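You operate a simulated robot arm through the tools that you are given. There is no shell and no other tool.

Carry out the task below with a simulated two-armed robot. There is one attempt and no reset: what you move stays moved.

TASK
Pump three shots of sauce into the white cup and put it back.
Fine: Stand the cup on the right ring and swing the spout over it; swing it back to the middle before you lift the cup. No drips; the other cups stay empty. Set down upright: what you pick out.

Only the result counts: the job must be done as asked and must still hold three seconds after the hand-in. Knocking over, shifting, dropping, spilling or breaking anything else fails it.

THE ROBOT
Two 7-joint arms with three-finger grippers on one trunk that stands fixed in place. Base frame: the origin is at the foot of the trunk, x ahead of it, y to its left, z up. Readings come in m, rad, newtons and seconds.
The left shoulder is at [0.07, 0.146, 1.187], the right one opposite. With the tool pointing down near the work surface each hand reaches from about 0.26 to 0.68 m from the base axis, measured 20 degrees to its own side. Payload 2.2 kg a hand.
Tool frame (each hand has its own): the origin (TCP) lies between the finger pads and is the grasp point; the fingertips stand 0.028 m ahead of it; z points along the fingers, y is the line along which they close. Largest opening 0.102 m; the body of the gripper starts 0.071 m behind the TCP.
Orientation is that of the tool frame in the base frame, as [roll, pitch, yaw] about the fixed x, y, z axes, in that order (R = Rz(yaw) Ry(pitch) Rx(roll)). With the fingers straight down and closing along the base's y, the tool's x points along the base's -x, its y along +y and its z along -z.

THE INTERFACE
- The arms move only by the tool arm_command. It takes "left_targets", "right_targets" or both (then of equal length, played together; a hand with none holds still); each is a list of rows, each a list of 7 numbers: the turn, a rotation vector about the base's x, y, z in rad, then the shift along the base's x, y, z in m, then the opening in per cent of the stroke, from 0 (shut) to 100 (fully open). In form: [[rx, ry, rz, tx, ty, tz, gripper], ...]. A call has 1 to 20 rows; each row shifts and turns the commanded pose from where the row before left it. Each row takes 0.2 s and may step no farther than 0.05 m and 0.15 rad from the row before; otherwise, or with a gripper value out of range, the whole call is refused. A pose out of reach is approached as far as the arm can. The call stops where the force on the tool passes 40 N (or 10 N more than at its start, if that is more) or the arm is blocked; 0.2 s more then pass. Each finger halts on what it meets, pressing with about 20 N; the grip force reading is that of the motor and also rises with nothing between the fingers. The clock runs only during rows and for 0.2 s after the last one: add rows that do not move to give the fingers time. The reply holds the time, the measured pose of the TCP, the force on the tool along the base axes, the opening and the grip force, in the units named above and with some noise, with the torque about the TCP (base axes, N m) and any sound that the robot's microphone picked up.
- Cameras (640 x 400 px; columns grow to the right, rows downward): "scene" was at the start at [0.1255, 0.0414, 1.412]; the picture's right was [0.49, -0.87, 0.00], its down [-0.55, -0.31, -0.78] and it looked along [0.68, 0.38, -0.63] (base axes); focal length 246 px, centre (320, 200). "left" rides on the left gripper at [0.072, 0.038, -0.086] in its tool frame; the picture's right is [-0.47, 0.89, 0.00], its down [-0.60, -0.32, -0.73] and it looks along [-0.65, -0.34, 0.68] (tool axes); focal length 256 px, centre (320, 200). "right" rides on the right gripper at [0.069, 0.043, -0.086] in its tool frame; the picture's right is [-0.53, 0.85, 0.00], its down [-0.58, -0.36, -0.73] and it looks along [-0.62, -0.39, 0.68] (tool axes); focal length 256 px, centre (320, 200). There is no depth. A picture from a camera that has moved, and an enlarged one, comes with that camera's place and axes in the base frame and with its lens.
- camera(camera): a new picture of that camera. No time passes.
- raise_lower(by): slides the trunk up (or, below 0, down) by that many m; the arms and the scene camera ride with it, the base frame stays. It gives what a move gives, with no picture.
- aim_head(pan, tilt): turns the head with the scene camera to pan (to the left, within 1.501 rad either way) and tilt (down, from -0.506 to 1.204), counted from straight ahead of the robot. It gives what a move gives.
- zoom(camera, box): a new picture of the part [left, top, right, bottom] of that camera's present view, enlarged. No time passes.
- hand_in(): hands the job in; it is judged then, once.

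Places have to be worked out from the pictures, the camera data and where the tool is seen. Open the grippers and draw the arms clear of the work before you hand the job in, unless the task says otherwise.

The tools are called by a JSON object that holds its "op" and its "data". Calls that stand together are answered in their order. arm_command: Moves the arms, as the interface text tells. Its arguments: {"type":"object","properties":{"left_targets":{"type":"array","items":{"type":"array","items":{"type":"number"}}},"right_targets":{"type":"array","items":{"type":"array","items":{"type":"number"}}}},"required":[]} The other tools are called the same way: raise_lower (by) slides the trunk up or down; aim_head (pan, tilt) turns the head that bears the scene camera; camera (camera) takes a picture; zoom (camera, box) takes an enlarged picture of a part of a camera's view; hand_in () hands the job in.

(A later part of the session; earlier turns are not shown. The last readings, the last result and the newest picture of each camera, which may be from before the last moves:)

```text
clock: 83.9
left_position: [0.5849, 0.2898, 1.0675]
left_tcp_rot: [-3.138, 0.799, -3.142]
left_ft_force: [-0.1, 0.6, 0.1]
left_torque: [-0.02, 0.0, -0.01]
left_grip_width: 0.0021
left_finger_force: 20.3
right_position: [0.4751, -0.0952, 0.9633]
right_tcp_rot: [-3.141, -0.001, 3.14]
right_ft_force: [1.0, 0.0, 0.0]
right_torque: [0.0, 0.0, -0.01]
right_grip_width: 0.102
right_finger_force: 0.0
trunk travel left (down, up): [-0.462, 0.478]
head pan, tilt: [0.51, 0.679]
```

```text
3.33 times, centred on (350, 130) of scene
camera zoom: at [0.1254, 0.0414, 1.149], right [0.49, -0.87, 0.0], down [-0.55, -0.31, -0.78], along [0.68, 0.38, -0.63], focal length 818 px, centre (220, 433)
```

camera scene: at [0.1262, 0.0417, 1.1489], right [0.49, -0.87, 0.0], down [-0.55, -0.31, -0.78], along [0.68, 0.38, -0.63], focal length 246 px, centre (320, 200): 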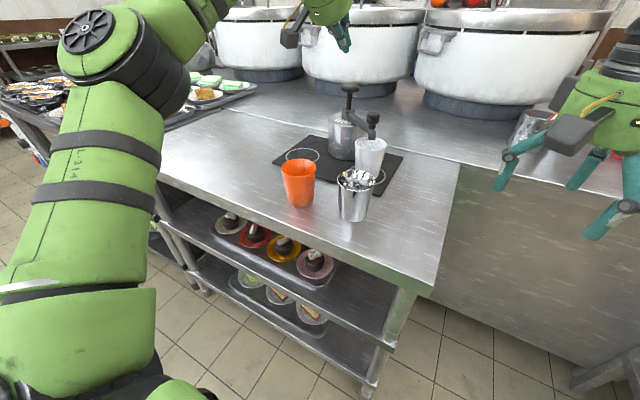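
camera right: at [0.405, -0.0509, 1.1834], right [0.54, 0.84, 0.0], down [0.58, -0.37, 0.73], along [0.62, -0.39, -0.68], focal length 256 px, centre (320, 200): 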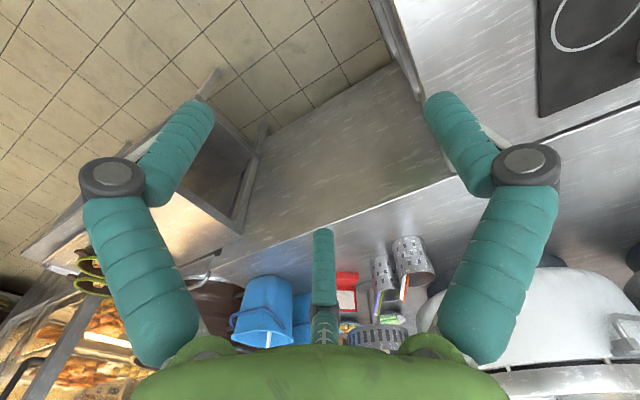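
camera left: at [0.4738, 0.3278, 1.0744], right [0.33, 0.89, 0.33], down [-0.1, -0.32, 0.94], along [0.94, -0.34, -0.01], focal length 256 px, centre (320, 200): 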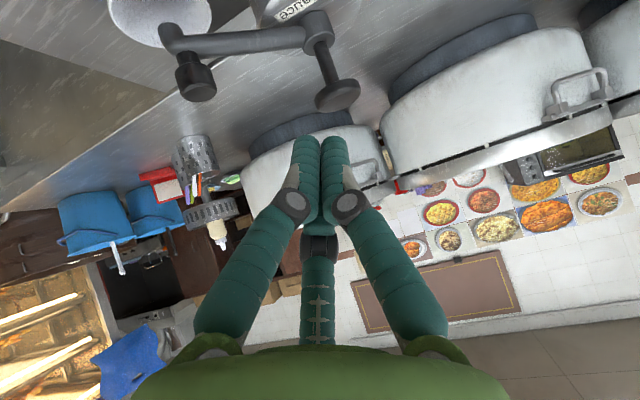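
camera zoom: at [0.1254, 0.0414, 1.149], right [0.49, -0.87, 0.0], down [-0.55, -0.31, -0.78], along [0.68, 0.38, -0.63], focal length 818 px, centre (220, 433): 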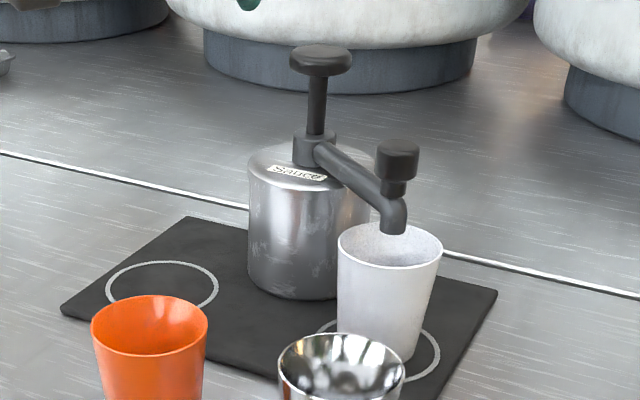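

Spout and cup are unchanged and no drips are seen. I return to the pose from which I left the cap (tilt 0.65, opened), ready to cage it again.

{"op": "arm_command", "data": {"left_targets": [[0, 0.07, 0, 0, -0.03, 0.003, 20], [0, 0.077, 0, 0, -0.03, 0.004, 40], [0, 0, 0, 0, -0.029, 0, 50], [0, 0, 0, 0, 0, 0, 50], [0, 0, 0, 0, 0, -0.03, 50], [0, 0, 0, 0.01, 0, -0.03, 50], [0, 0, 0, 0, 0, 0, 50]]}}

{"op": "camera", "data": {"camera": "left"}}

{"op": "zoom", "data": {"camera": "scene", "box": [310, 70, 410, 170]}}

```text
clock: 85.5
left_position: [0.5927, 0.2003, 1.0121]
left_tcp_rot: [-3.14, 0.653, -3.141]
left_ft_force: [-0.3, -0.9, -1.1]
left_torque: [-0.02, 0.0, 0.01]
left_grip_width: 0.051
left_finger_force: 0.2
right_position: [0.4735, -0.0953, 0.9644]
right_tcp_rot: [-3.142, 0.0, 3.138]
right_ft_force: [-0.6, -0.8, -0.1]
right_torque: [-0.01, -0.02, 0.03]
right_grip_width: 0.1021
right_finger_force: 0.0
trunk travel left (down, up): [-0.462, 0.478]
head pan, tilt: [0.51, 0.679]
```

```text
taken
camera left: at [0.4849, 0.2394, 1.0371], right [0.37, 0.89, 0.28], down [0.04, -0.32, 0.95], along [0.93, -0.34, -0.15], focal length 256 px, centre (320, 200)
```

left: 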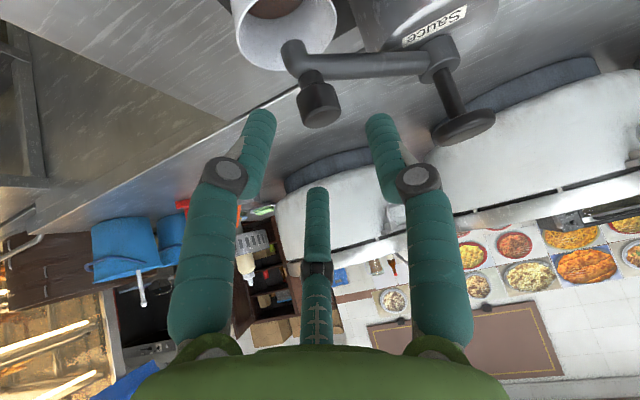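

```text
4.00 times, centred on (360, 120) of scene
camera zoom: at [0.125, 0.0414, 1.1491], right [0.49, -0.87, 0.0], down [-0.55, -0.31, -0.78], along [0.68, 0.38, -0.63], focal length 982 px, centre (160, 520)
```

zoom: 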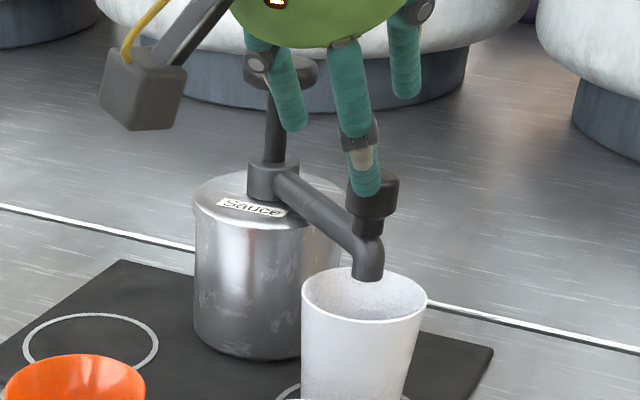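

Sauce is visible in the cup from above. I slide in along the tool axis around the cap and narrow to a cage again.

{"op": "arm_command", "data": {"left_targets": [[0, 0, 0, 0.015, 0, -0.018, 50], [0, 0, 0, 0.012, -0.001, -0.016, 50], [0, 0, 0, 0.013, 0, -0.015, 50], [0, 0, 0, 0, 0, 0, 50]]}}

{"op": "camera", "data": {"camera": "left"}}

{"op": "zoom", "data": {"camera": "scene", "box": [310, 70, 410, 170]}}

```text
clock: 86.5
left_position: [0.6333, 0.1993, 0.9632]
left_tcp_rot: [-3.141, 0.654, 3.14]
left_ft_force: [-0.1, -0.2, -0.3]
left_torque: [0.01, 0.01, -0.01]
left_grip_width: 0.051
left_finger_force: 0.2
right_position: [0.474, -0.0943, 0.9649]
right_tcp_rot: [3.141, 0.002, 3.14]
right_ft_force: [-0.2, -0.1, 0.3]
right_torque: [-0.01, -0.02, -0.01]
right_grip_width: 0.1022
right_finger_force: 0.0
trunk travel left (down, up): [-0.462, 0.478]
head pan, tilt: [0.51, 0.679]
```

```text
taken
camera left: at [0.5249, 0.2374, 0.9885], right [0.37, 0.89, 0.28], down [0.04, -0.32, 0.95], along [0.93, -0.34, -0.15], focal length 256 px, centre (320, 200)
```

left: 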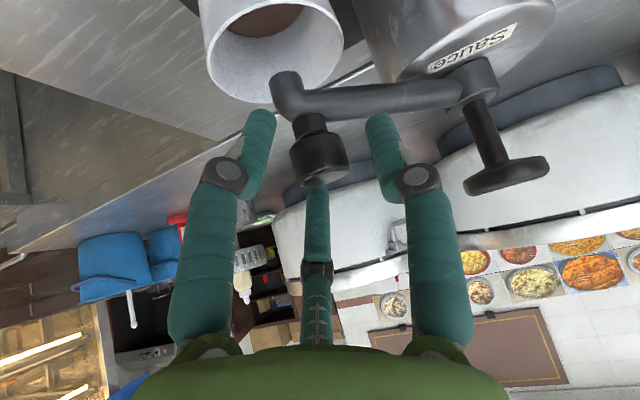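

```text
4.00 times, centred on (360, 120) of scene
camera zoom: at [0.1248, 0.0412, 1.1491], right [0.49, -0.87, 0.0], down [-0.55, -0.31, -0.78], along [0.68, 0.38, -0.63], focal length 982 px, centre (160, 520)
```

zoom: 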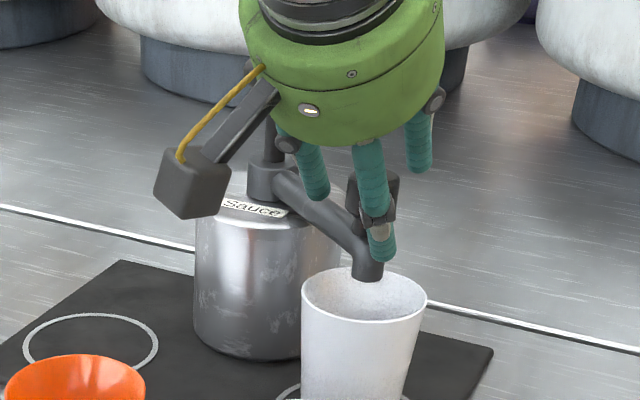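

Cap is centred in the gap. I close the cage to 34% and swing back along the arc to the middle, first half.

{"op": "arm_command", "data": {"left_targets": [[0, 0, 0, 0, 0, -0.001, 42], [0, 0, 0, 0, 0, 0, 34], [0, 0, 0, 0, 0, 0, 34], [0, 0, 0, -0.005, 0.005, 0, 34], [0, 0, 0, -0.005, 0.0053, 0, 34], [0, 0, 0, -0.0045, 0.0057, 0, 34], [0, 0, 0, -0.0044, 0.0058, 0, 34], [0, 0, 0, -0.0038, 0.0062, 0, 34], [0, 0, 0, -0.0037, 0.0063, 0, 34], [0, 0, 0, 0, 0, 0, 34]]}}

{"op": "camera", "data": {"camera": "left"}}

{"op": "zoom", "data": {"camera": "scene", "box": [300, 80, 400, 180]}}

```text
clock: 88.7
left_position: [0.6072, 0.233, 0.9621]
left_tcp_rot: [-3.14, 0.651, 3.138]
left_ft_force: [-1.2, -2.1, 0.3]
left_torque: [-0.02, 0.11, -0.05]
left_grip_width: 0.037
left_finger_force: 1.6
right_position: [0.4746, -0.0954, 0.9653]
right_tcp_rot: [-3.141, 0.001, 3.14]
right_ft_force: [0.3, -0.3, -0.3]
right_torque: [-0.02, 0.03, 0.0]
right_grip_width: 0.1019
right_finger_force: 0.1
trunk travel left (down, up): [-0.462, 0.478]
head pan, tilt: [0.51, 0.679]
```

```text
taken
camera left: at [0.4985, 0.2719, 0.9875], right [0.37, 0.89, 0.28], down [0.04, -0.32, 0.95], along [0.93, -0.34, -0.15], focal length 256 px, centre (320, 200)
```

left: 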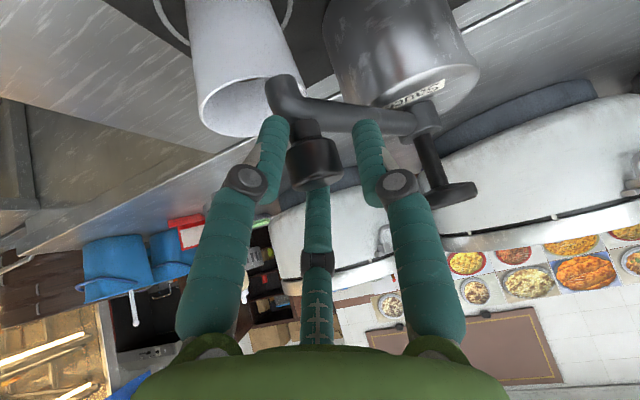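

```text
4.00 times, centred on (350, 130) of scene
camera zoom: at [0.1248, 0.0409, 1.1491], right [0.49, -0.87, 0.0], down [-0.55, -0.31, -0.78], along [0.68, 0.38, -0.63], focal length 982 px, centre (200, 480)
```

zoom: 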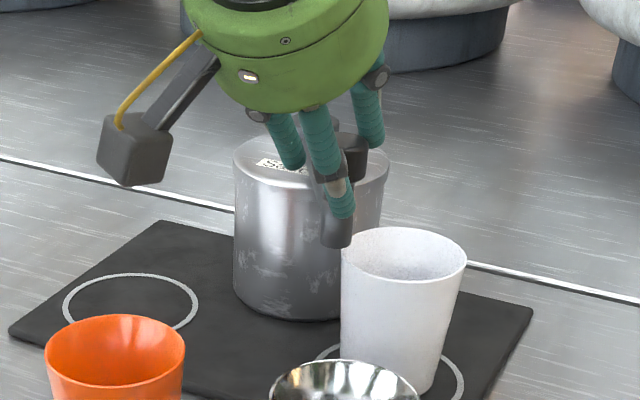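

Nozzle is clear of the cup, cup undisturbed. I continue the arc to the middle.

{"op": "arm_command", "data": {"left_targets": [[0, 0, 0, -0.003, 0.0066, 0, 34], [0, 0, 0, -0.003, 0.0067, 0, 34], [0, 0, 0, -0.0022, 0.007, 0, 34], [0, 0, 0, -0.0022, 0.007, 0, 34], [0, 0, 0, -0.0013, 0.0072, 0, 34], [0, 0, 0, -0.0014, 0.0072, 0, 34], [0, 0, 0, -0.0005, 0.0073, 0, 34], [0, 0, 0, -0.0004, 0.0073, 0, 34], [0, 0, 0, 0, 0, 0, 34]]}}

{"op": "camera", "data": {"camera": "left"}}

{"op": "zoom", "data": {"camera": "scene", "box": [280, 90, 380, 190]}}

```text
clock: 90.7
left_position: [0.5893, 0.291, 0.9637]
left_tcp_rot: [-3.14, 0.654, -3.141]
left_ft_force: [-13.6, -0.4, 2.4]
left_torque: [0.03, 0.47, -0.19]
left_grip_width: 0.0416
left_finger_force: 5.2
right_position: [0.4714, -0.0937, 0.9656]
right_tcp_rot: [-3.141, 0.003, 3.139]
right_ft_force: [-0.3, -0.4, 0.3]
right_torque: [0.01, 0.0, 0.01]
right_grip_width: 0.1022
right_finger_force: 0.0
trunk travel left (down, up): [-0.462, 0.478]
head pan, tilt: [0.51, 0.679]
```

```text
taken
camera left: at [0.4827, 0.3286, 0.9884], right [0.37, 0.88, 0.28], down [0.03, -0.32, 0.95], along [0.93, -0.34, -0.15], focal length 256 px, centre (320, 200)
```

left: 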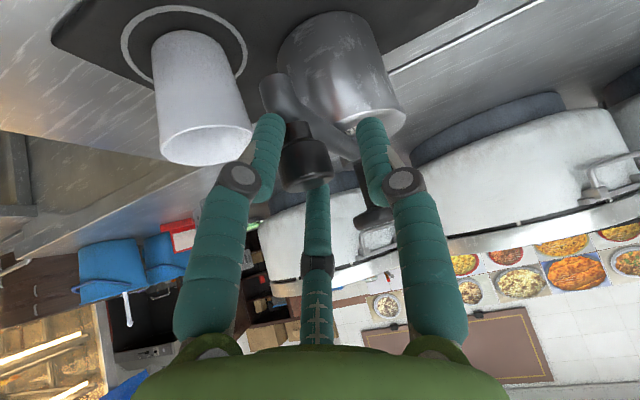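

```text
4.00 times, centred on (330, 140) of scene
camera zoom: at [0.1224, 0.041, 1.1494], right [0.49, -0.87, 0.0], down [-0.55, -0.31, -0.78], along [0.68, 0.38, -0.63], focal length 982 px, centre (280, 440)
```

zoom: 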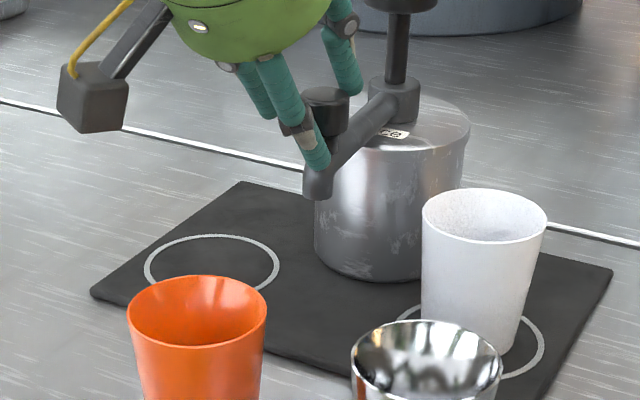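

The hand is strained in x (13.6 N): the cap is wedged against a finger. I stop, open a bit and shift −x to relieve, then look.

{"op": "arm_command", "data": {"left_targets": [[0, 0, 0, -0.003, 0, 0, 46], [0, 0, 0, -0.003, 0, 0, 46], [0, 0, 0, 0, 0, 0, 46]]}}

{"op": "zoom", "data": {"camera": "left", "box": [220, 60, 420, 220]}}

{"op": "zoom", "data": {"camera": "scene", "box": [280, 90, 380, 190]}}

```text
clock: 91.5
left_position: [0.588, 0.2914, 0.9609]
left_tcp_rot: [-3.139, 0.652, 3.141]
left_ft_force: [-0.4, 0.3, 0.2]
left_torque: [0.02, 0.03, 0.01]
left_grip_width: 0.0469
left_finger_force: 0.0
right_position: [0.4744, -0.095, 0.9642]
right_tcp_rot: [-3.141, 0.0, 3.14]
right_ft_force: [0.1, 0.3, -0.1]
right_torque: [0.0, 0.0, 0.0]
right_grip_width: 0.102
right_finger_force: 0.0
trunk travel left (down, up): [-0.462, 0.478]
head pan, tilt: [0.51, 0.679]
```

```text
2.50 times, centred on (320, 140) of left
camera zoom: at [0.4796, 0.3288, 0.9867], right [0.37, 0.89, 0.28], down [0.04, -0.32, 0.95], along [0.93, -0.34, -0.15], focal length 640 px, centre (320, 350)
```

zoom: 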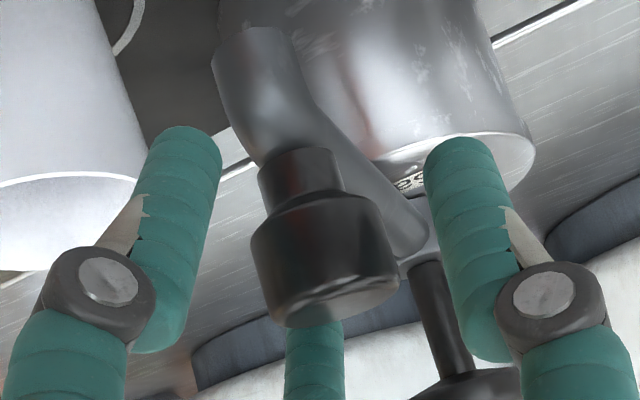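

```text
4.00 times, centred on (330, 140) of scene
camera zoom: at [0.1257, 0.0414, 1.149], right [0.49, -0.87, 0.0], down [-0.55, -0.31, -0.78], along [0.68, 0.38, -0.63], focal length 982 px, centre (280, 440)
```

zoom: 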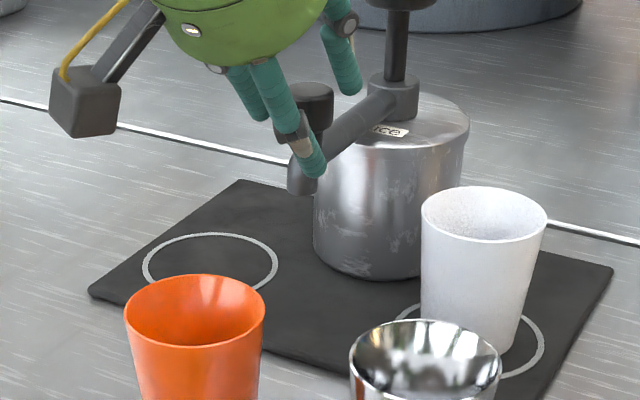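

Force is relieved, and the spout's nozzle and label appear exactly as in the picture before the swing. I withdraw along the tool axis.

{"op": "arm_command", "data": {"left_targets": [[0, 0, 0, 0, 0, 0, 54], [0, 0, 0, -0.012, 0, 0.016, 54], [0, 0, 0, -0.012, 0, 0.016, 54], [0, 0, 0, -0.015, 0, 0.02, 54], [0, 0, 0, -0.01, 0, 0.03, 54], [0, 0, 0, 0, 0, 0.03, 54], [0, 0, 0, 0, 0, 0, 54]]}}

{"op": "camera", "data": {"camera": "scene"}}

{"op": "zoom", "data": {"camera": "scene", "box": [280, 70, 400, 190]}}

{"op": "camera", "data": {"camera": "left"}}

```text
clock: 93.1
left_position: [0.5391, 0.2911, 1.0746]
left_tcp_rot: [-3.137, 0.65, -3.14]
left_ft_force: [0.2, 0.2, -0.4]
left_torque: [0.0, -0.02, 0.0]
left_grip_width: 0.055
left_finger_force: 0.0
right_position: [0.4738, -0.0941, 0.9645]
right_tcp_rot: [-3.141, 0.001, 3.141]
right_ft_force: [0.0, 0.8, 0.0]
right_torque: [-0.01, -0.01, 0.0]
right_grip_width: 0.102
right_finger_force: 0.1
trunk travel left (down, up): [-0.462, 0.478]
head pan, tilt: [0.51, 0.679]
```

```text
taken
camera scene: at [0.1255, 0.0418, 1.149], right [0.49, -0.87, 0.0], down [-0.55, -0.31, -0.78], along [0.68, 0.38, -0.63], focal length 246 px, centre (320, 200)
```

scene: 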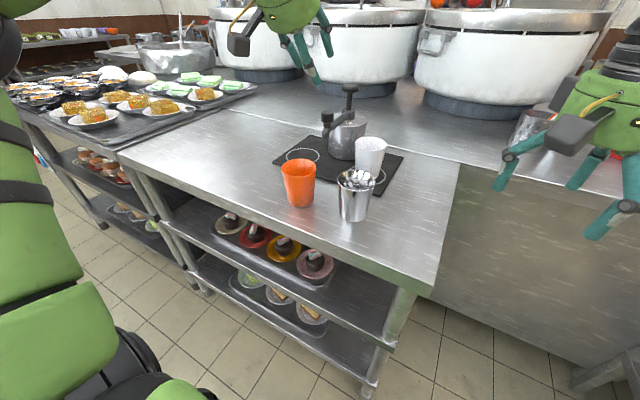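

```text
3.33 times, centred on (340, 130) of scene
camera zoom: at [0.1255, 0.0418, 1.149], right [0.49, -0.87, 0.0], down [-0.55, -0.31, -0.78], along [0.68, 0.38, -0.63], focal length 818 px, centre (253, 433)
```

zoom: 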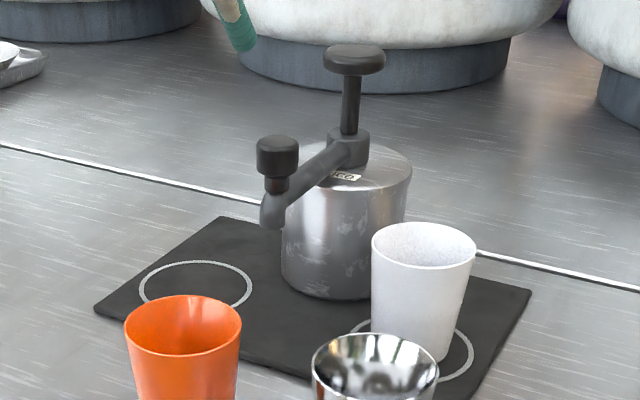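

```text
taken
camera left: at [0.4305, 0.3291, 1.0998], right [0.37, 0.89, 0.28], down [0.04, -0.32, 0.95], along [0.93, -0.34, -0.15], focal length 256 px, centre (320, 200)
```

left: 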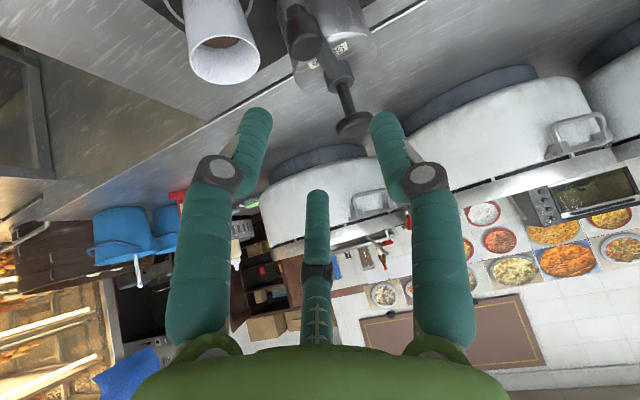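

Spout is back in the middle (cap and knob share y≈0.289). I return to tilt 0.45 and to the left-side pose first, to approach the cup with the same arm posture as before.

{"op": "arm_command", "data": {"left_targets": [[0, 0.1, 0, -0.02, 0.02, 0, 60], [0, 0.1, 0, -0.02, 0.03, -0.005, 75], [0, 0, 0, -0.005, 0.035, -0.02, 88], [0, 0, 0, 0, 0.035, -0.03, 88], [0, 0, 0, 0, 0, -0.03, 88], [0, 0, 0, 0, 0, -0.02, 88], [0, 0, 0, 0, 0, 0, 88]]}}

{"op": "camera", "data": {"camera": "scene"}}

```text
clock: 94.7
left_position: [0.4932, 0.4099, 0.9685]
left_tcp_rot: [-3.141, 0.453, 3.142]
left_ft_force: [-1.0, -1.1, -0.6]
left_torque: [0.01, 0.0, 0.01]
left_grip_width: 0.0895
left_finger_force: 0.1
right_position: [0.4741, -0.0955, 0.9645]
right_tcp_rot: [3.141, 0.002, 3.14]
right_ft_force: [0.1, -0.4, 0.1]
right_torque: [0.02, 0.03, 0.01]
right_grip_width: 0.102
right_finger_force: 0.2
trunk travel left (down, up): [-0.462, 0.478]
head pan, tilt: [0.51, 0.679]
```

```text
taken
camera scene: at [0.1254, 0.041, 1.1491], right [0.49, -0.87, 0.0], down [-0.55, -0.31, -0.78], along [0.68, 0.38, -0.63], focal length 246 px, centre (320, 200)
```

scene: 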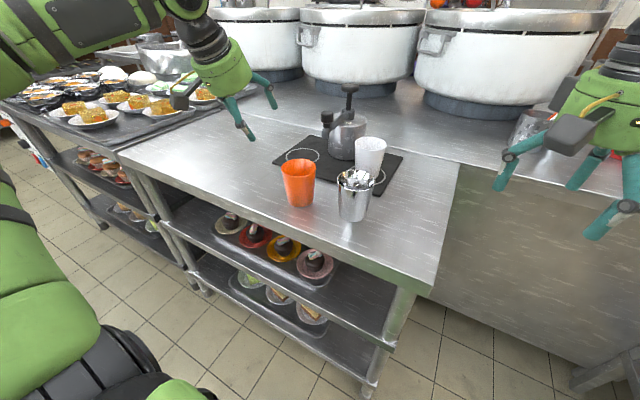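

Now across in −y and then forward over the cup, as before (fingertips ≈0.943, above all rims).

{"op": "arm_command", "data": {"left_targets": [[0, 0, 0, 0, -0.03, 0, 88], [0, 0, 0, 0, -0.04, 0, 88], [0, 0, 0, 0, -0.04, 0, 88], [0, 0, 0, 0, -0.04, 0, 88], [0, 0, 0, 0, -0.04, 0, 88], [0, 0, 0, 0, -0.0275, 0, 88], [0, 0, 0, 0, 0, 0, 88], [0, 0, 0, 0.025, 0, 0, 88], [0, 0, 0, 0.025, 0, 0, 88], [0, 0, 0, 0.025, 0, 0, 88], [0, 0, 0, 0.025, 0, 0, 88], [0, 0, 0, 0, 0, 0, 88]]}}

{"op": "camera", "data": {"camera": "left"}}

{"op": "zoom", "data": {"camera": "scene", "box": [290, 60, 420, 190]}}

```text
clock: 97.3
left_position: [0.5915, 0.1931, 0.9703]
left_tcp_rot: [-3.139, 0.453, -3.141]
left_ft_force: [-0.5, -0.8, -0.3]
left_torque: [-0.01, 0.0, 0.01]
left_grip_width: 0.0898
left_finger_force: 0.0
right_position: [0.4745, -0.0949, 0.9649]
right_tcp_rot: [3.14, 0.002, 3.14]
right_ft_force: [0.0, 0.6, 1.0]
right_torque: [-0.02, 0.0, 0.01]
right_grip_width: 0.102
right_finger_force: 0.0
trunk travel left (down, up): [-0.462, 0.478]
head pan, tilt: [0.51, 0.679]
```

```text
taken
camera left: at [0.4909, 0.2317, 1.0164], right [0.42, 0.89, 0.2], down [0.22, -0.32, 0.92], along [0.88, -0.34, -0.33], focal length 256 px, centre (320, 200)
```

left: 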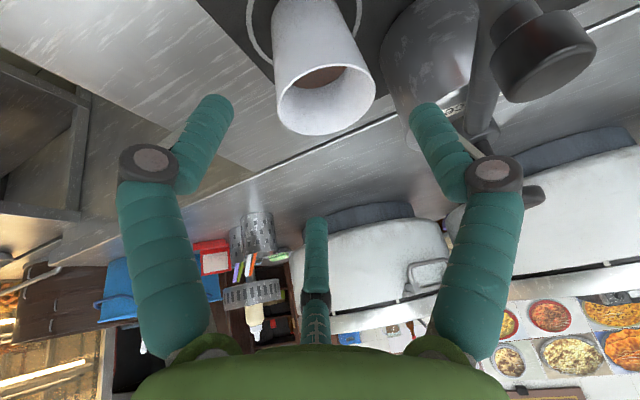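

```text
3.08 times, centred on (355, 125) of scene
camera zoom: at [0.1244, 0.0412, 1.1492], right [0.49, -0.87, 0.0], down [-0.55, -0.31, -0.78], along [0.68, 0.38, -0.63], focal length 756 px, centre (212, 431)
```

zoom: 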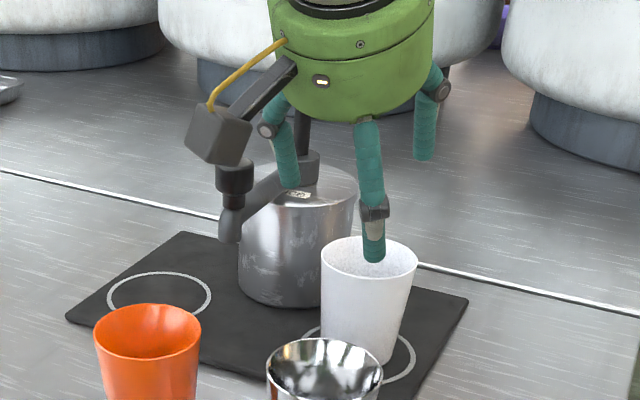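

The cup with sauce projects at ≈(0.634–0.638, 0.193–0.197). I go the rest forward to x≈0.634.

{"op": "arm_command", "data": {"left_targets": [[0, 0, 0, 0.015, 0.0005, 0, 88], [0, 0, 0, 0.015, 0.0005, 0, 88], [0, 0, 0, 0.0125, 0, 0, 88], [0, 0, 0, 0, 0, 0, 88]]}}

{"op": "camera", "data": {"camera": "left"}}

```text
clock: 98.3
left_position: [0.599, 0.1939, 0.9698]
left_tcp_rot: [-3.138, 0.453, 3.14]
left_ft_force: [0.1, 0.9, 0.4]
left_torque: [0.0, 0.0, -0.02]
left_grip_width: 0.0897
left_finger_force: 0.1
left hand out of reach, approached as far as the arm can: row 1, 2, 3
right_position: [0.4738, -0.0937, 0.9644]
right_tcp_rot: [-3.14, 0.001, 3.14]
right_ft_force: [-0.4, 0.4, 0.7]
right_torque: [0.0, 0.0, 0.0]
right_grip_width: 0.1017
right_finger_force: 0.0
trunk travel left (down, up): [-0.462, 0.478]
head pan, tilt: [0.51, 0.679]
```

```text
taken
camera left: at [0.4988, 0.232, 1.0158], right [0.42, 0.89, 0.2], down [0.22, -0.32, 0.92], along [0.88, -0.34, -0.33], focal length 256 px, centre (320, 200)
```

left: 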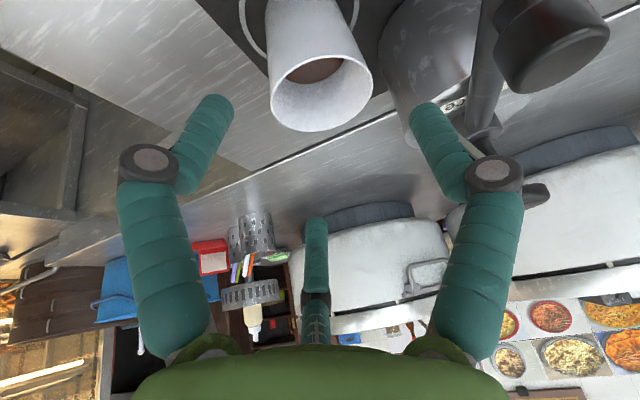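

Again short of reach: the arm's posture has drifted from the one used before. I look at the whole arm.

{"op": "camera", "data": {"camera": "scene"}}

```text
taken
camera scene: at [0.1251, 0.0413, 1.1491], right [0.49, -0.87, 0.0], down [-0.55, -0.31, -0.78], along [0.68, 0.38, -0.63], focal length 246 px, centre (320, 200)
```

scene: 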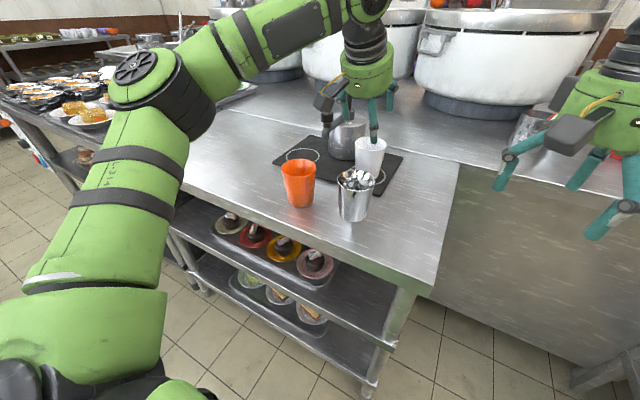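

Here the elbow sits lower than the wrist, so the forearm climbs; working lower relative to the shoulder should help. I raise the trunk 0.08 m, lower the arm by the same, and try forward again.

{"op": "raise_lower", "data": {"by": 0.08}}

{"op": "arm_command", "data": {"left_targets": [[0, 0, 0, -0.005, 0, -0.03, 88], [0, 0, 0, 0, 0, -0.03, 88], [0, 0, 0, 0, 0, -0.02, 88], [0, 0, 0, 0, 0, 0, 88]]}}

{"op": "arm_command", "data": {"left_targets": [[0, 0, 0, 0.015, 0, 0, 88], [0, 0, 0, 0.015, 0, 0, 88], [0, 0, 0, 0.01, 0, 0, 88], [0, 0, 0, 0, 0, 0, 88]]}}

```text
clock: 99.5
left_position: [0.6006, 0.1936, 1.0496]
left_tcp_rot: [-3.138, 0.452, -3.141]
left_ft_force: [-0.5, 0.8, 0.1]
left_torque: [-0.01, 0.0, 0.01]
left_grip_width: 0.0899
left_finger_force: 0.0
right_position: [0.4744, -0.0942, 1.0451]
right_tcp_rot: [-3.141, -0.001, 3.139]
right_ft_force: [-0.3, -0.4, -0.3]
right_torque: [0.04, 0.01, 0.0]
right_grip_width: 0.1021
right_finger_force: 0.0
trunk travel left (down, up): [-0.542, 0.398]
head pan, tilt: [0.51, 0.679]
```

```text
clock: 100.5
left_position: [0.5955, 0.1938, 0.9698]
left_tcp_rot: [-3.138, 0.454, -3.14]
left_ft_force: [0.0, -0.1, 0.2]
left_torque: [0.02, 0.01, -0.03]
left_grip_width: 0.0899
left_finger_force: 0.0
right_position: [0.4751, -0.0946, 1.0444]
right_tcp_rot: [-3.141, 0.002, 3.14]
right_ft_force: [0.1, 0.4, 0.4]
right_torque: [-0.01, 0.01, 0.0]
right_grip_width: 0.1019
right_finger_force: 0.0
trunk travel left (down, up): [-0.542, 0.398]
head pan, tilt: [0.51, 0.679]
```

```text
clock: 101.5
left_position: [0.6344, 0.1939, 0.9699]
left_tcp_rot: [-3.139, 0.457, 3.142]
left_ft_force: [0.6, -0.5, -0.1]
left_torque: [-0.02, 0.02, 0.0]
left_grip_width: 0.0895
left_finger_force: 0.1
right_position: [0.475, -0.0956, 1.0446]
right_tcp_rot: [-3.141, 0.002, 3.139]
right_ft_force: [-1.1, 1.1, 0.7]
right_torque: [-0.02, -0.02, 0.03]
right_grip_width: 0.1018
right_finger_force: 0.1
trunk travel left (down, up): [-0.542, 0.398]
head pan, tilt: [0.51, 0.679]
```

Reached (0.634,0.194). I check the alignment over the cup before lowering with the trunk.

{"op": "camera", "data": {"camera": "left"}}

{"op": "zoom", "data": {"camera": "scene", "box": [290, 80, 420, 210]}}

```text
taken
camera left: at [0.5329, 0.2328, 1.0154], right [0.42, 0.89, 0.2], down [0.22, -0.31, 0.92], along [0.88, -0.34, -0.33], focal length 256 px, centre (320, 200)
```

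left: 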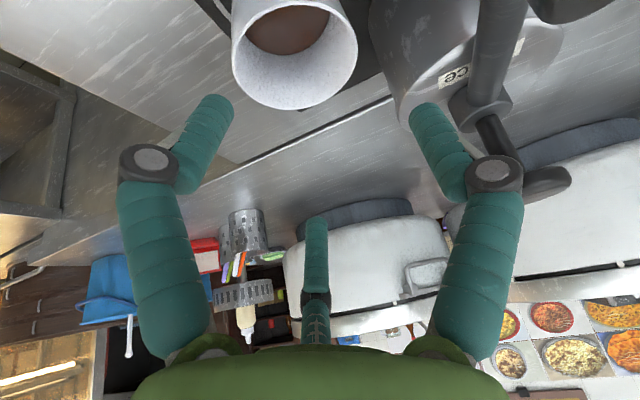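

```text
3.08 times, centred on (355, 145) of scene
camera zoom: at [0.1251, 0.0413, 1.2291], right [0.49, -0.87, 0.0], down [-0.55, -0.31, -0.78], along [0.68, 0.38, -0.63], focal length 756 px, centre (212, 369)
```

zoom: 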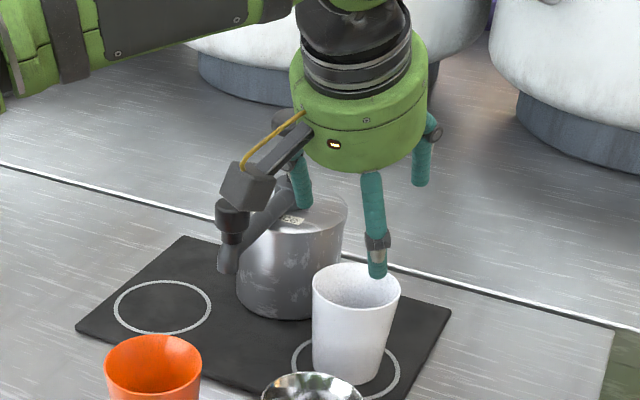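

Alignment is comparable to the earlier tilted grasp; I shift +2 mm in y, −2 mm in x, and lower with the trunk to TCP z≈0.890.

{"op": "arm_command", "data": {"left_targets": [[0, 0, 0, -0.002, 0.002, 0, 92], [0, 0, 0, 0, 0, 0, 92]]}}

{"op": "raise_lower", "data": {"by": -0.05}}

{"op": "camera", "data": {"camera": "left"}}

{"op": "zoom", "data": {"camera": "scene", "box": [290, 80, 420, 210]}}

```text
clock: 102.1
left_position: [0.6338, 0.1953, 0.9684]
left_tcp_rot: [-3.139, 0.454, -3.14]
left_ft_force: [-0.8, 0.4, 0.5]
left_torque: [-0.03, 0.02, -0.02]
left_grip_width: 0.0936
left_finger_force: 0.0
right_position: [0.4743, -0.0944, 1.0442]
right_tcp_rot: [3.141, 0.0, 3.14]
right_ft_force: [0.1, 0.8, 0.2]
right_torque: [0.04, -0.01, -0.02]
right_grip_width: 0.1021
right_finger_force: 0.0
trunk travel left (down, up): [-0.542, 0.398]
head pan, tilt: [0.51, 0.679]
```

```text
clock: 103.0
left_position: [0.6335, 0.1947, 0.9201]
left_tcp_rot: [-3.139, 0.451, -3.141]
left_ft_force: [-1.1, -0.2, -0.4]
left_torque: [0.0, 0.02, -0.01]
left_grip_width: 0.0937
left_finger_force: 0.0
right_position: [0.4739, -0.0946, 0.995]
right_tcp_rot: [3.141, 0.002, 3.138]
right_ft_force: [0.6, -0.4, 0.0]
right_torque: [0.0, -0.01, 0.04]
right_grip_width: 0.1022
right_finger_force: 0.1
trunk travel left (down, up): [-0.492, 0.448]
head pan, tilt: [0.51, 0.679]
```

```text
taken
camera left: at [0.5317, 0.234, 0.9659], right [0.42, 0.89, 0.2], down [0.22, -0.31, 0.92], along [0.88, -0.34, -0.33], focal length 256 px, centre (320, 200)
```

left: 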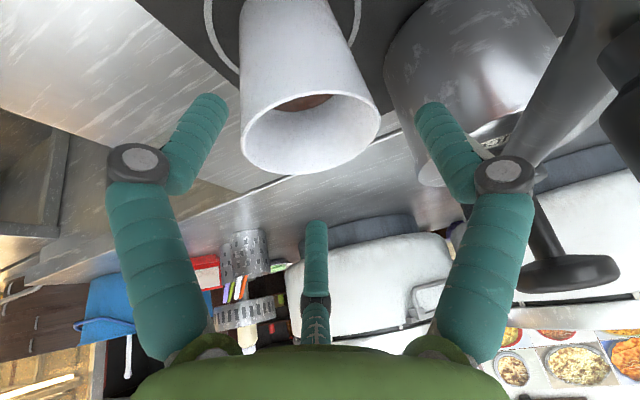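

```text
3.08 times, centred on (355, 145) of scene
camera zoom: at [0.1251, 0.0414, 1.179], right [0.49, -0.87, 0.0], down [-0.55, -0.31, -0.78], along [0.68, 0.38, -0.63], focal length 756 px, centre (212, 369)
```

zoom: 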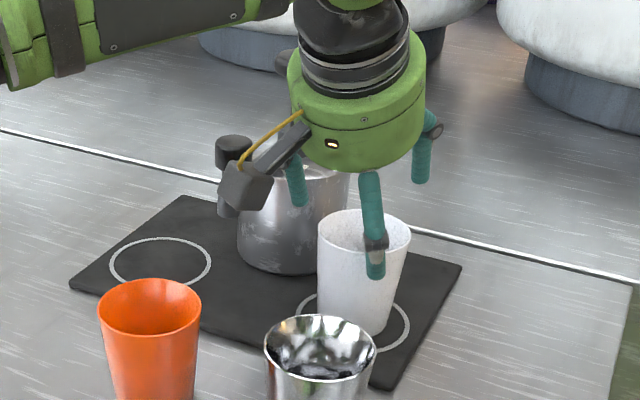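

The cup centre computes to (0.634,0.196), matching the hand. I lower the final 3.1 cm.

{"op": "raise_lower", "data": {"by": -0.031}}

{"op": "camera", "data": {"camera": "left"}}

{"op": "zoom", "data": {"camera": "scene", "box": [290, 80, 420, 210]}}

```text
clock: 103.8
left_position: [0.6324, 0.196, 0.8897]
left_tcp_rot: [-3.137, 0.45, 3.141]
left_ft_force: [0.2, -0.4, 0.6]
left_torque: [0.0, 0.01, 0.0]
left_grip_width: 0.0937
left_finger_force: 0.1
right_position: [0.4738, -0.095, 0.965]
right_tcp_rot: [-3.141, 0.002, 3.14]
right_ft_force: [-0.2, -0.3, 0.1]
right_torque: [0.02, -0.03, 0.0]
right_grip_width: 0.102
right_finger_force: 0.2
trunk travel left (down, up): [-0.461, 0.479]
head pan, tilt: [0.51, 0.679]
```

```text
taken
camera left: at [0.5316, 0.234, 0.9349], right [0.42, 0.89, 0.2], down [0.22, -0.31, 0.92], along [0.88, -0.34, -0.33], focal length 256 px, centre (320, 200)
```

left: 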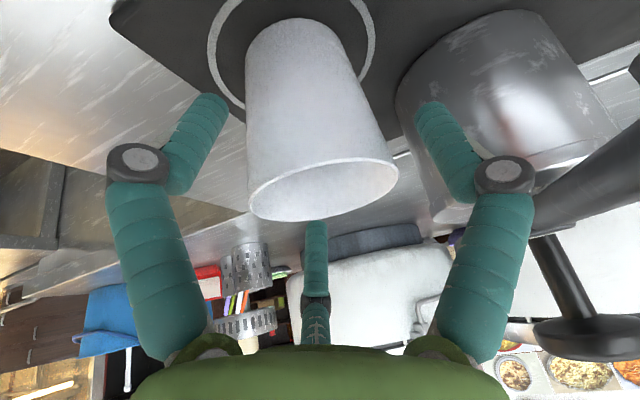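

```text
3.08 times, centred on (355, 145) of scene
camera zoom: at [0.125, 0.0414, 1.148], right [0.49, -0.87, 0.0], down [-0.55, -0.31, -0.78], along [0.68, 0.38, -0.63], focal length 756 px, centre (212, 369)
```

zoom: 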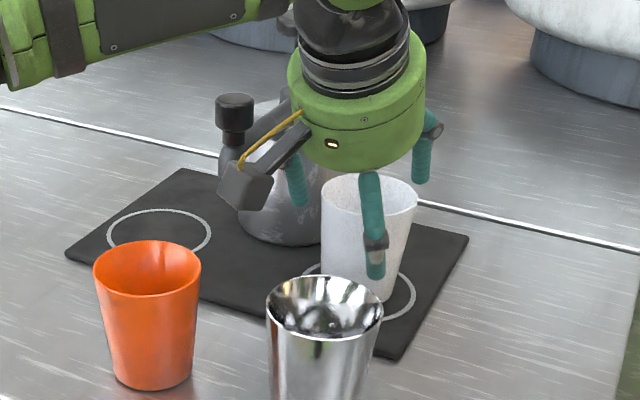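

Same geometry as at release. I close slowly on the cup.

{"op": "arm_command", "data": {"left_targets": [[0, 0, 0, 0, 0, 0, 86], [0, 0, 0, 0, 0, 0, 81], [0, 0, 0, 0, 0, 0, 77], [0, 0, 0, 0, 0, 0, 74], [0, 0, 0, 0, 0, 0, 70], [0, 0, 0, 0, 0, 0, 65], [0, 0, 0, 0, 0, 0, 60], [0, 0, 0, 0, 0, 0, 60]]}}

{"op": "camera", "data": {"camera": "left"}}

```text
clock: 105.6
left_position: [0.6326, 0.1951, 0.889]
left_tcp_rot: [-3.138, 0.453, 3.141]
left_ft_force: [-0.3, -1.4, 2.8]
left_torque: [-0.12, 0.09, 0.02]
left_grip_width: 0.0753
left_finger_force: 10.6
right_position: [0.4736, -0.0958, 0.9633]
right_tcp_rot: [3.139, 0.003, 3.14]
right_ft_force: [0.0, -0.3, -0.2]
right_torque: [0.01, -0.02, 0.03]
right_grip_width: 0.1017
right_finger_force: 0.1
trunk travel left (down, up): [-0.461, 0.479]
head pan, tilt: [0.51, 0.679]
```

```text
taken
camera left: at [0.5316, 0.2336, 0.9352], right [0.42, 0.89, 0.2], down [0.22, -0.31, 0.92], along [0.88, -0.34, -0.33], focal length 256 px, centre (320, 200)
```

left: 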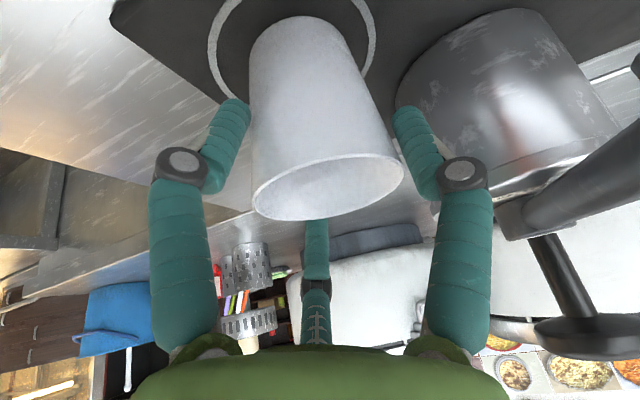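

Grip force is only 10.6 N yet; I tighten a little more before lifting.

{"op": "arm_command", "data": {"left_targets": [[0, 0, 0, 0, 0, 0, 55], [0, 0, 0, 0, 0, 0, 50], [0, 0, 0, 0, 0, 0, 50]]}}

{"op": "zoom", "data": {"camera": "left", "box": [200, 0, 440, 240]}}

```text
clock: 106.4
left_position: [0.6326, 0.1951, 0.8887]
left_tcp_rot: [-3.138, 0.454, 3.141]
left_ft_force: [-0.7, -2.4, 4.4]
left_torque: [-0.15, 0.13, 0.05]
left_grip_width: 0.0747
left_finger_force: 19.7
right_position: [0.4748, -0.0946, 0.9629]
right_tcp_rot: [-3.141, 0.002, 3.14]
right_ft_force: [-0.5, -0.3, 1.2]
right_torque: [0.01, -0.02, 0.01]
right_grip_width: 0.1018
right_finger_force: 0.1
trunk travel left (down, up): [-0.461, 0.479]
head pan, tilt: [0.51, 0.679]
```

```text
1.67 times, centred on (320, 120) of left
camera zoom: at [0.5315, 0.2335, 0.9353], right [0.42, 0.89, 0.2], down [0.22, -0.32, 0.92], along [0.88, -0.34, -0.33], focal length 427 px, centre (320, 333)
```

zoom: 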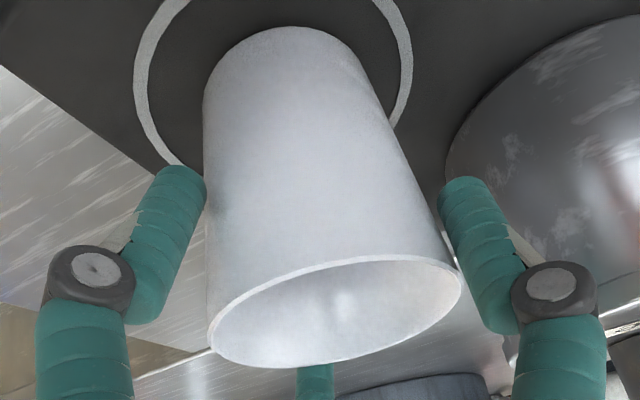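

Firm grip (19.7 N). I lift slowly 2 cm and check for slip and tilt.

{"op": "arm_command", "data": {"left_targets": [[0, 0, 0, 0, 0, 0.003, 50], [0, 0, 0, 0, 0, 0.004, 50], [0, 0, 0, 0, 0, 0.005, 50], [0, 0, 0, 0, 0, 0.005, 50], [0, 0, 0, 0, 0, 0.003, 50], [0, 0, 0, 0, 0, 0, 50]]}}

{"op": "zoom", "data": {"camera": "left", "box": [200, 0, 440, 240]}}

{"op": "zoom", "data": {"camera": "scene", "box": [290, 80, 420, 210]}}

```text
clock: 107.8
left_position: [0.6297, 0.198, 0.9078]
left_tcp_rot: [-3.137, 0.453, -3.141]
left_ft_force: [-1.0, -0.2, -0.4]
left_torque: [-0.01, 0.03, 0.04]
left_grip_width: 0.0745
left_finger_force: 19.9
left hand out of reach, approached as far as the arm can: row 5
right_position: [0.4748, -0.0938, 0.9642]
right_tcp_rot: [3.141, 0.0, 3.14]
right_ft_force: [0.0, -0.3, -0.1]
right_torque: [0.01, 0.03, 0.02]
right_grip_width: 0.1023
right_finger_force: 0.1
trunk travel left (down, up): [-0.461, 0.479]
head pan, tilt: [0.51, 0.679]
```

```text
1.67 times, centred on (320, 120) of left
camera zoom: at [0.5297, 0.2359, 0.9535], right [0.42, 0.89, 0.2], down [0.22, -0.31, 0.92], along [0.88, -0.34, -0.33], focal length 427 px, centre (320, 333)
```

zoom: 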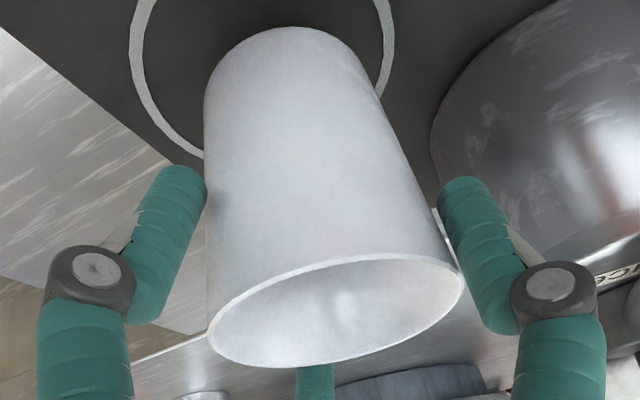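

```text
3.08 times, centred on (355, 145) of scene
camera zoom: at [0.1257, 0.0415, 1.148], right [0.49, -0.87, 0.0], down [-0.55, -0.31, -0.78], along [0.68, 0.38, -0.63], focal length 756 px, centre (212, 369)
```

zoom: 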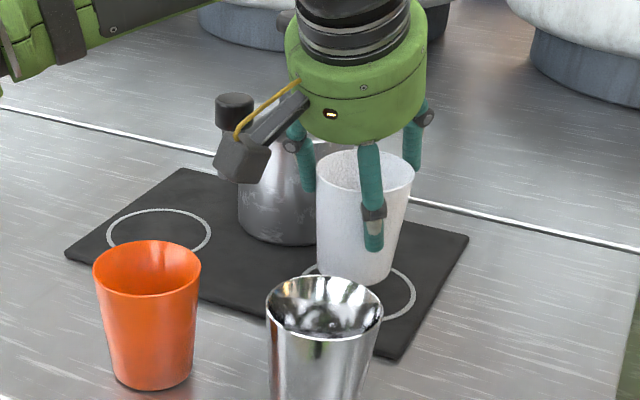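

Lifted without slip, upright. I raise with the trunk 0.10 m (cup bottom ≈0.93, above other rims).

{"op": "raise_lower", "data": {"by": 0.1}}

{"op": "arm_command", "data": {"left_targets": [[0, 0, 0, -0.008, 0, 0, 50], [0, 0, 0, -0.014, 0, 0, 50], [0, 0, 0, -0.018, 0, 0, 50], [0, 0, 0, -0.02, 0, 0, 50], [0, 0, 0, -0.02, 0, 0, 50], [0, 0, 0, -0.02, 0, 0, 50], [0, 0, 0, -0.018, 0, 0, 50], [0, 0, 0, -0.012, 0, 0, 50], [0, 0, 0, -0.006, 0, 0, 50], [0, 0, 0, 0, 0, 0, 50]]}}

{"op": "camera", "data": {"camera": "left"}}

{"op": "camera", "data": {"camera": "scene"}}

```text
clock: 109.1
left_position: [0.6313, 0.1969, 1.0069]
left_tcp_rot: [-3.139, 0.454, 3.141]
left_ft_force: [-0.1, -0.2, -0.9]
left_torque: [0.0, 0.02, 0.01]
left_grip_width: 0.0743
left_finger_force: 20.6
right_position: [0.4754, -0.0941, 1.0634]
right_tcp_rot: [-3.141, 0.0, 3.139]
right_ft_force: [-0.5, 0.3, -1.1]
right_torque: [-0.02, 0.02, -0.01]
right_grip_width: 0.102
right_finger_force: 0.0
trunk travel left (down, up): [-0.561, 0.379]
head pan, tilt: [0.51, 0.679]
```

```text
clock: 111.3
left_position: [0.4957, 0.1983, 1.0083]
left_tcp_rot: [-3.138, 0.453, -3.14]
left_ft_force: [-0.5, 0.4, -1.6]
left_torque: [-0.02, 0.04, 0.0]
left_grip_width: 0.0744
left_finger_force: 20.3
right_position: [0.4756, -0.0958, 1.0636]
right_tcp_rot: [-3.141, 0.0, 3.14]
right_ft_force: [-0.3, -0.5, -0.4]
right_torque: [0.02, 0.02, 0.0]
right_grip_width: 0.102
right_finger_force: 0.0
trunk travel left (down, up): [-0.561, 0.379]
head pan, tilt: [0.51, 0.679]
```

```text
taken
camera left: at [0.3941, 0.2363, 1.0532], right [0.42, 0.89, 0.2], down [0.22, -0.31, 0.92], along [0.88, -0.34, -0.33], focal length 256 px, centre (320, 200)
```

left: 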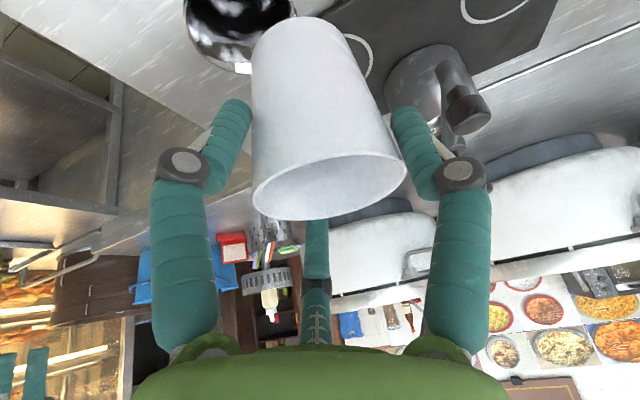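

```text
taken
camera scene: at [0.1258, 0.0415, 1.248], right [0.49, -0.87, 0.0], down [-0.55, -0.31, -0.78], along [0.68, 0.38, -0.63], focal length 246 px, centre (320, 200)
```

scene: 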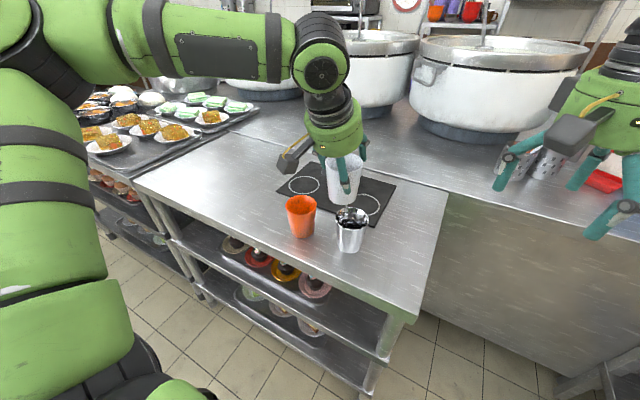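

Cup steady. I carry it smoothly in +y to its original place, y≈0.410.

{"op": "arm_command", "data": {"left_targets": [[0, 0, 0, 0, 0.008, 0, 50], [0, 0, 0, 0, 0.014, 0, 50], [0, 0, 0, 0, 0.02, 0, 50], [0, 0, 0, 0, 0.024, 0, 50], [0, 0, 0, 0, 0.026, 0, 50], [0, 0, 0, 0, 0.026, 0, 50], [0, 0, 0, 0, 0.026, 0, 50], [0, 0, 0, 0, 0.024, 0, 50], [0, 0, 0, -0.001, 0.02, 0, 50], [0, 0, 0, 0, 0.014, 0, 50], [0, 0, 0, 0, 0.008, 0, 50], [0, 0, 0, 0, 0.002, 0, 50], [0, 0, 0, 0, 0, 0, 50]]}}

{"op": "camera", "data": {"camera": "scene"}}

{"op": "zoom", "data": {"camera": "scene", "box": [200, 120, 340, 260]}}

```text
clock: 114.1
left_position: [0.495, 0.409, 1.0072]
left_tcp_rot: [-3.138, 0.453, -3.14]
left_ft_force: [-0.5, -0.5, -0.4]
left_torque: [-0.02, -0.02, -0.02]
left_grip_width: 0.0743
left_finger_force: 20.1
right_position: [0.4756, -0.0949, 1.0636]
right_tcp_rot: [3.142, 0.0, 3.141]
right_ft_force: [0.3, 0.4, -0.4]
right_torque: [-0.01, -0.01, -0.02]
right_grip_width: 0.1022
right_finger_force: 0.1
trunk travel left (down, up): [-0.561, 0.379]
head pan, tilt: [0.51, 0.679]
```

```text
taken
camera scene: at [0.1256, 0.0416, 1.248], right [0.49, -0.87, 0.0], down [-0.55, -0.31, -0.78], along [0.68, 0.38, -0.63], focal length 246 px, centre (320, 200)
```

scene: 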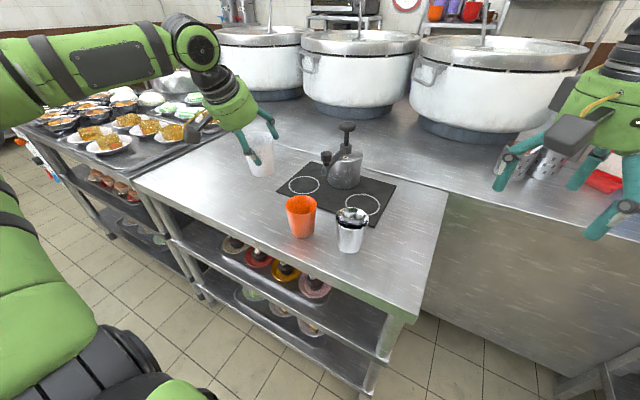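

```text
2.86 times, centred on (270, 190) of scene
camera zoom: at [0.1256, 0.0416, 1.248], right [0.49, -0.87, 0.0], down [-0.55, -0.31, -0.78], along [0.68, 0.38, -0.63], focal length 702 px, centre (463, 229)
```

zoom: 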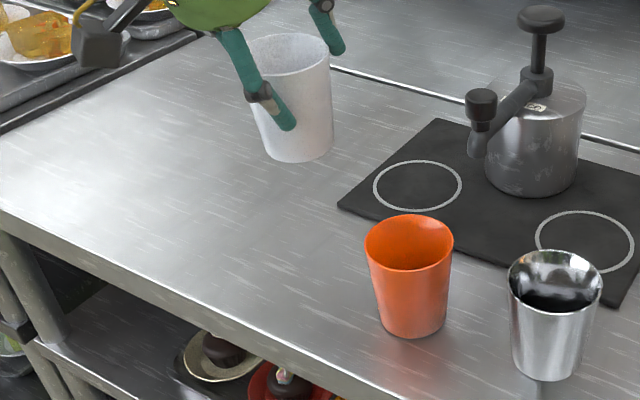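

No spill and others untouched. I lower with the trunk by 0.105 m, then in small steps to contact (expected TCP z≈0.880).

{"op": "raise_lower", "data": {"by": -0.105}}

{"op": "arm_command", "data": {"left_targets": [[0, 0, 0, 0, 0.001, -0.006, 50], [0, 0, 0, 0, 0, -0.006, 50], [0, 0, 0, 0, 0, -0.004, 50], [0, 0, 0, 0, 0, -0.002, 50], [0, 0, 0, 0, 0, 0, 50]]}}

{"op": "zoom", "data": {"camera": "scene", "box": [220, 130, 320, 240]}}

```text
clock: 115.5
left_position: [0.4942, 0.409, 0.9004]
left_tcp_rot: [-3.139, 0.454, -3.141]
left_ft_force: [-0.5, 0.1, -2.5]
left_torque: [0.0, -0.01, -0.02]
left_grip_width: 0.0745
left_finger_force: 19.5
right_position: [0.4743, -0.0949, 0.9583]
right_tcp_rot: [3.141, 0.002, 3.139]
right_ft_force: [0.3, 0.5, -0.6]
right_torque: [0.0, 0.02, 0.0]
right_grip_width: 0.102
right_finger_force: 0.1
trunk travel left (down, up): [-0.456, 0.484]
head pan, tilt: [0.51, 0.679]
```

```text
clock: 116.7
left_position: [0.4935, 0.4103, 0.8839]
left_tcp_rot: [-3.138, 0.454, -3.141]
left_ft_force: [-0.4, -0.3, -1.3]
left_torque: [0.01, -0.04, 0.01]
left_grip_width: 0.0742
left_finger_force: 20.1
right_position: [0.4748, -0.0955, 0.9585]
right_tcp_rot: [3.141, 0.002, 3.139]
right_ft_force: [-0.5, -0.6, 0.2]
right_torque: [0.03, -0.03, 0.01]
right_grip_width: 0.1021
right_finger_force: 0.0
trunk travel left (down, up): [-0.456, 0.484]
head pan, tilt: [0.51, 0.679]
```

```text
3.64 times, centred on (270, 185) of scene
camera zoom: at [0.1256, 0.0416, 1.143], right [0.49, -0.87, 0.0], down [-0.55, -0.31, -0.78], along [0.68, 0.38, -0.63], focal length 893 px, centre (502, 254)
```

zoom: 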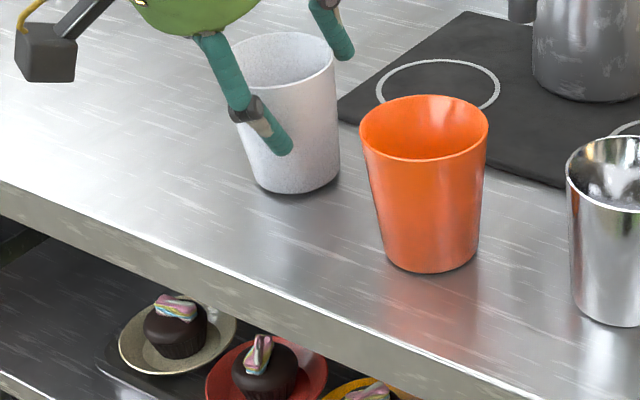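

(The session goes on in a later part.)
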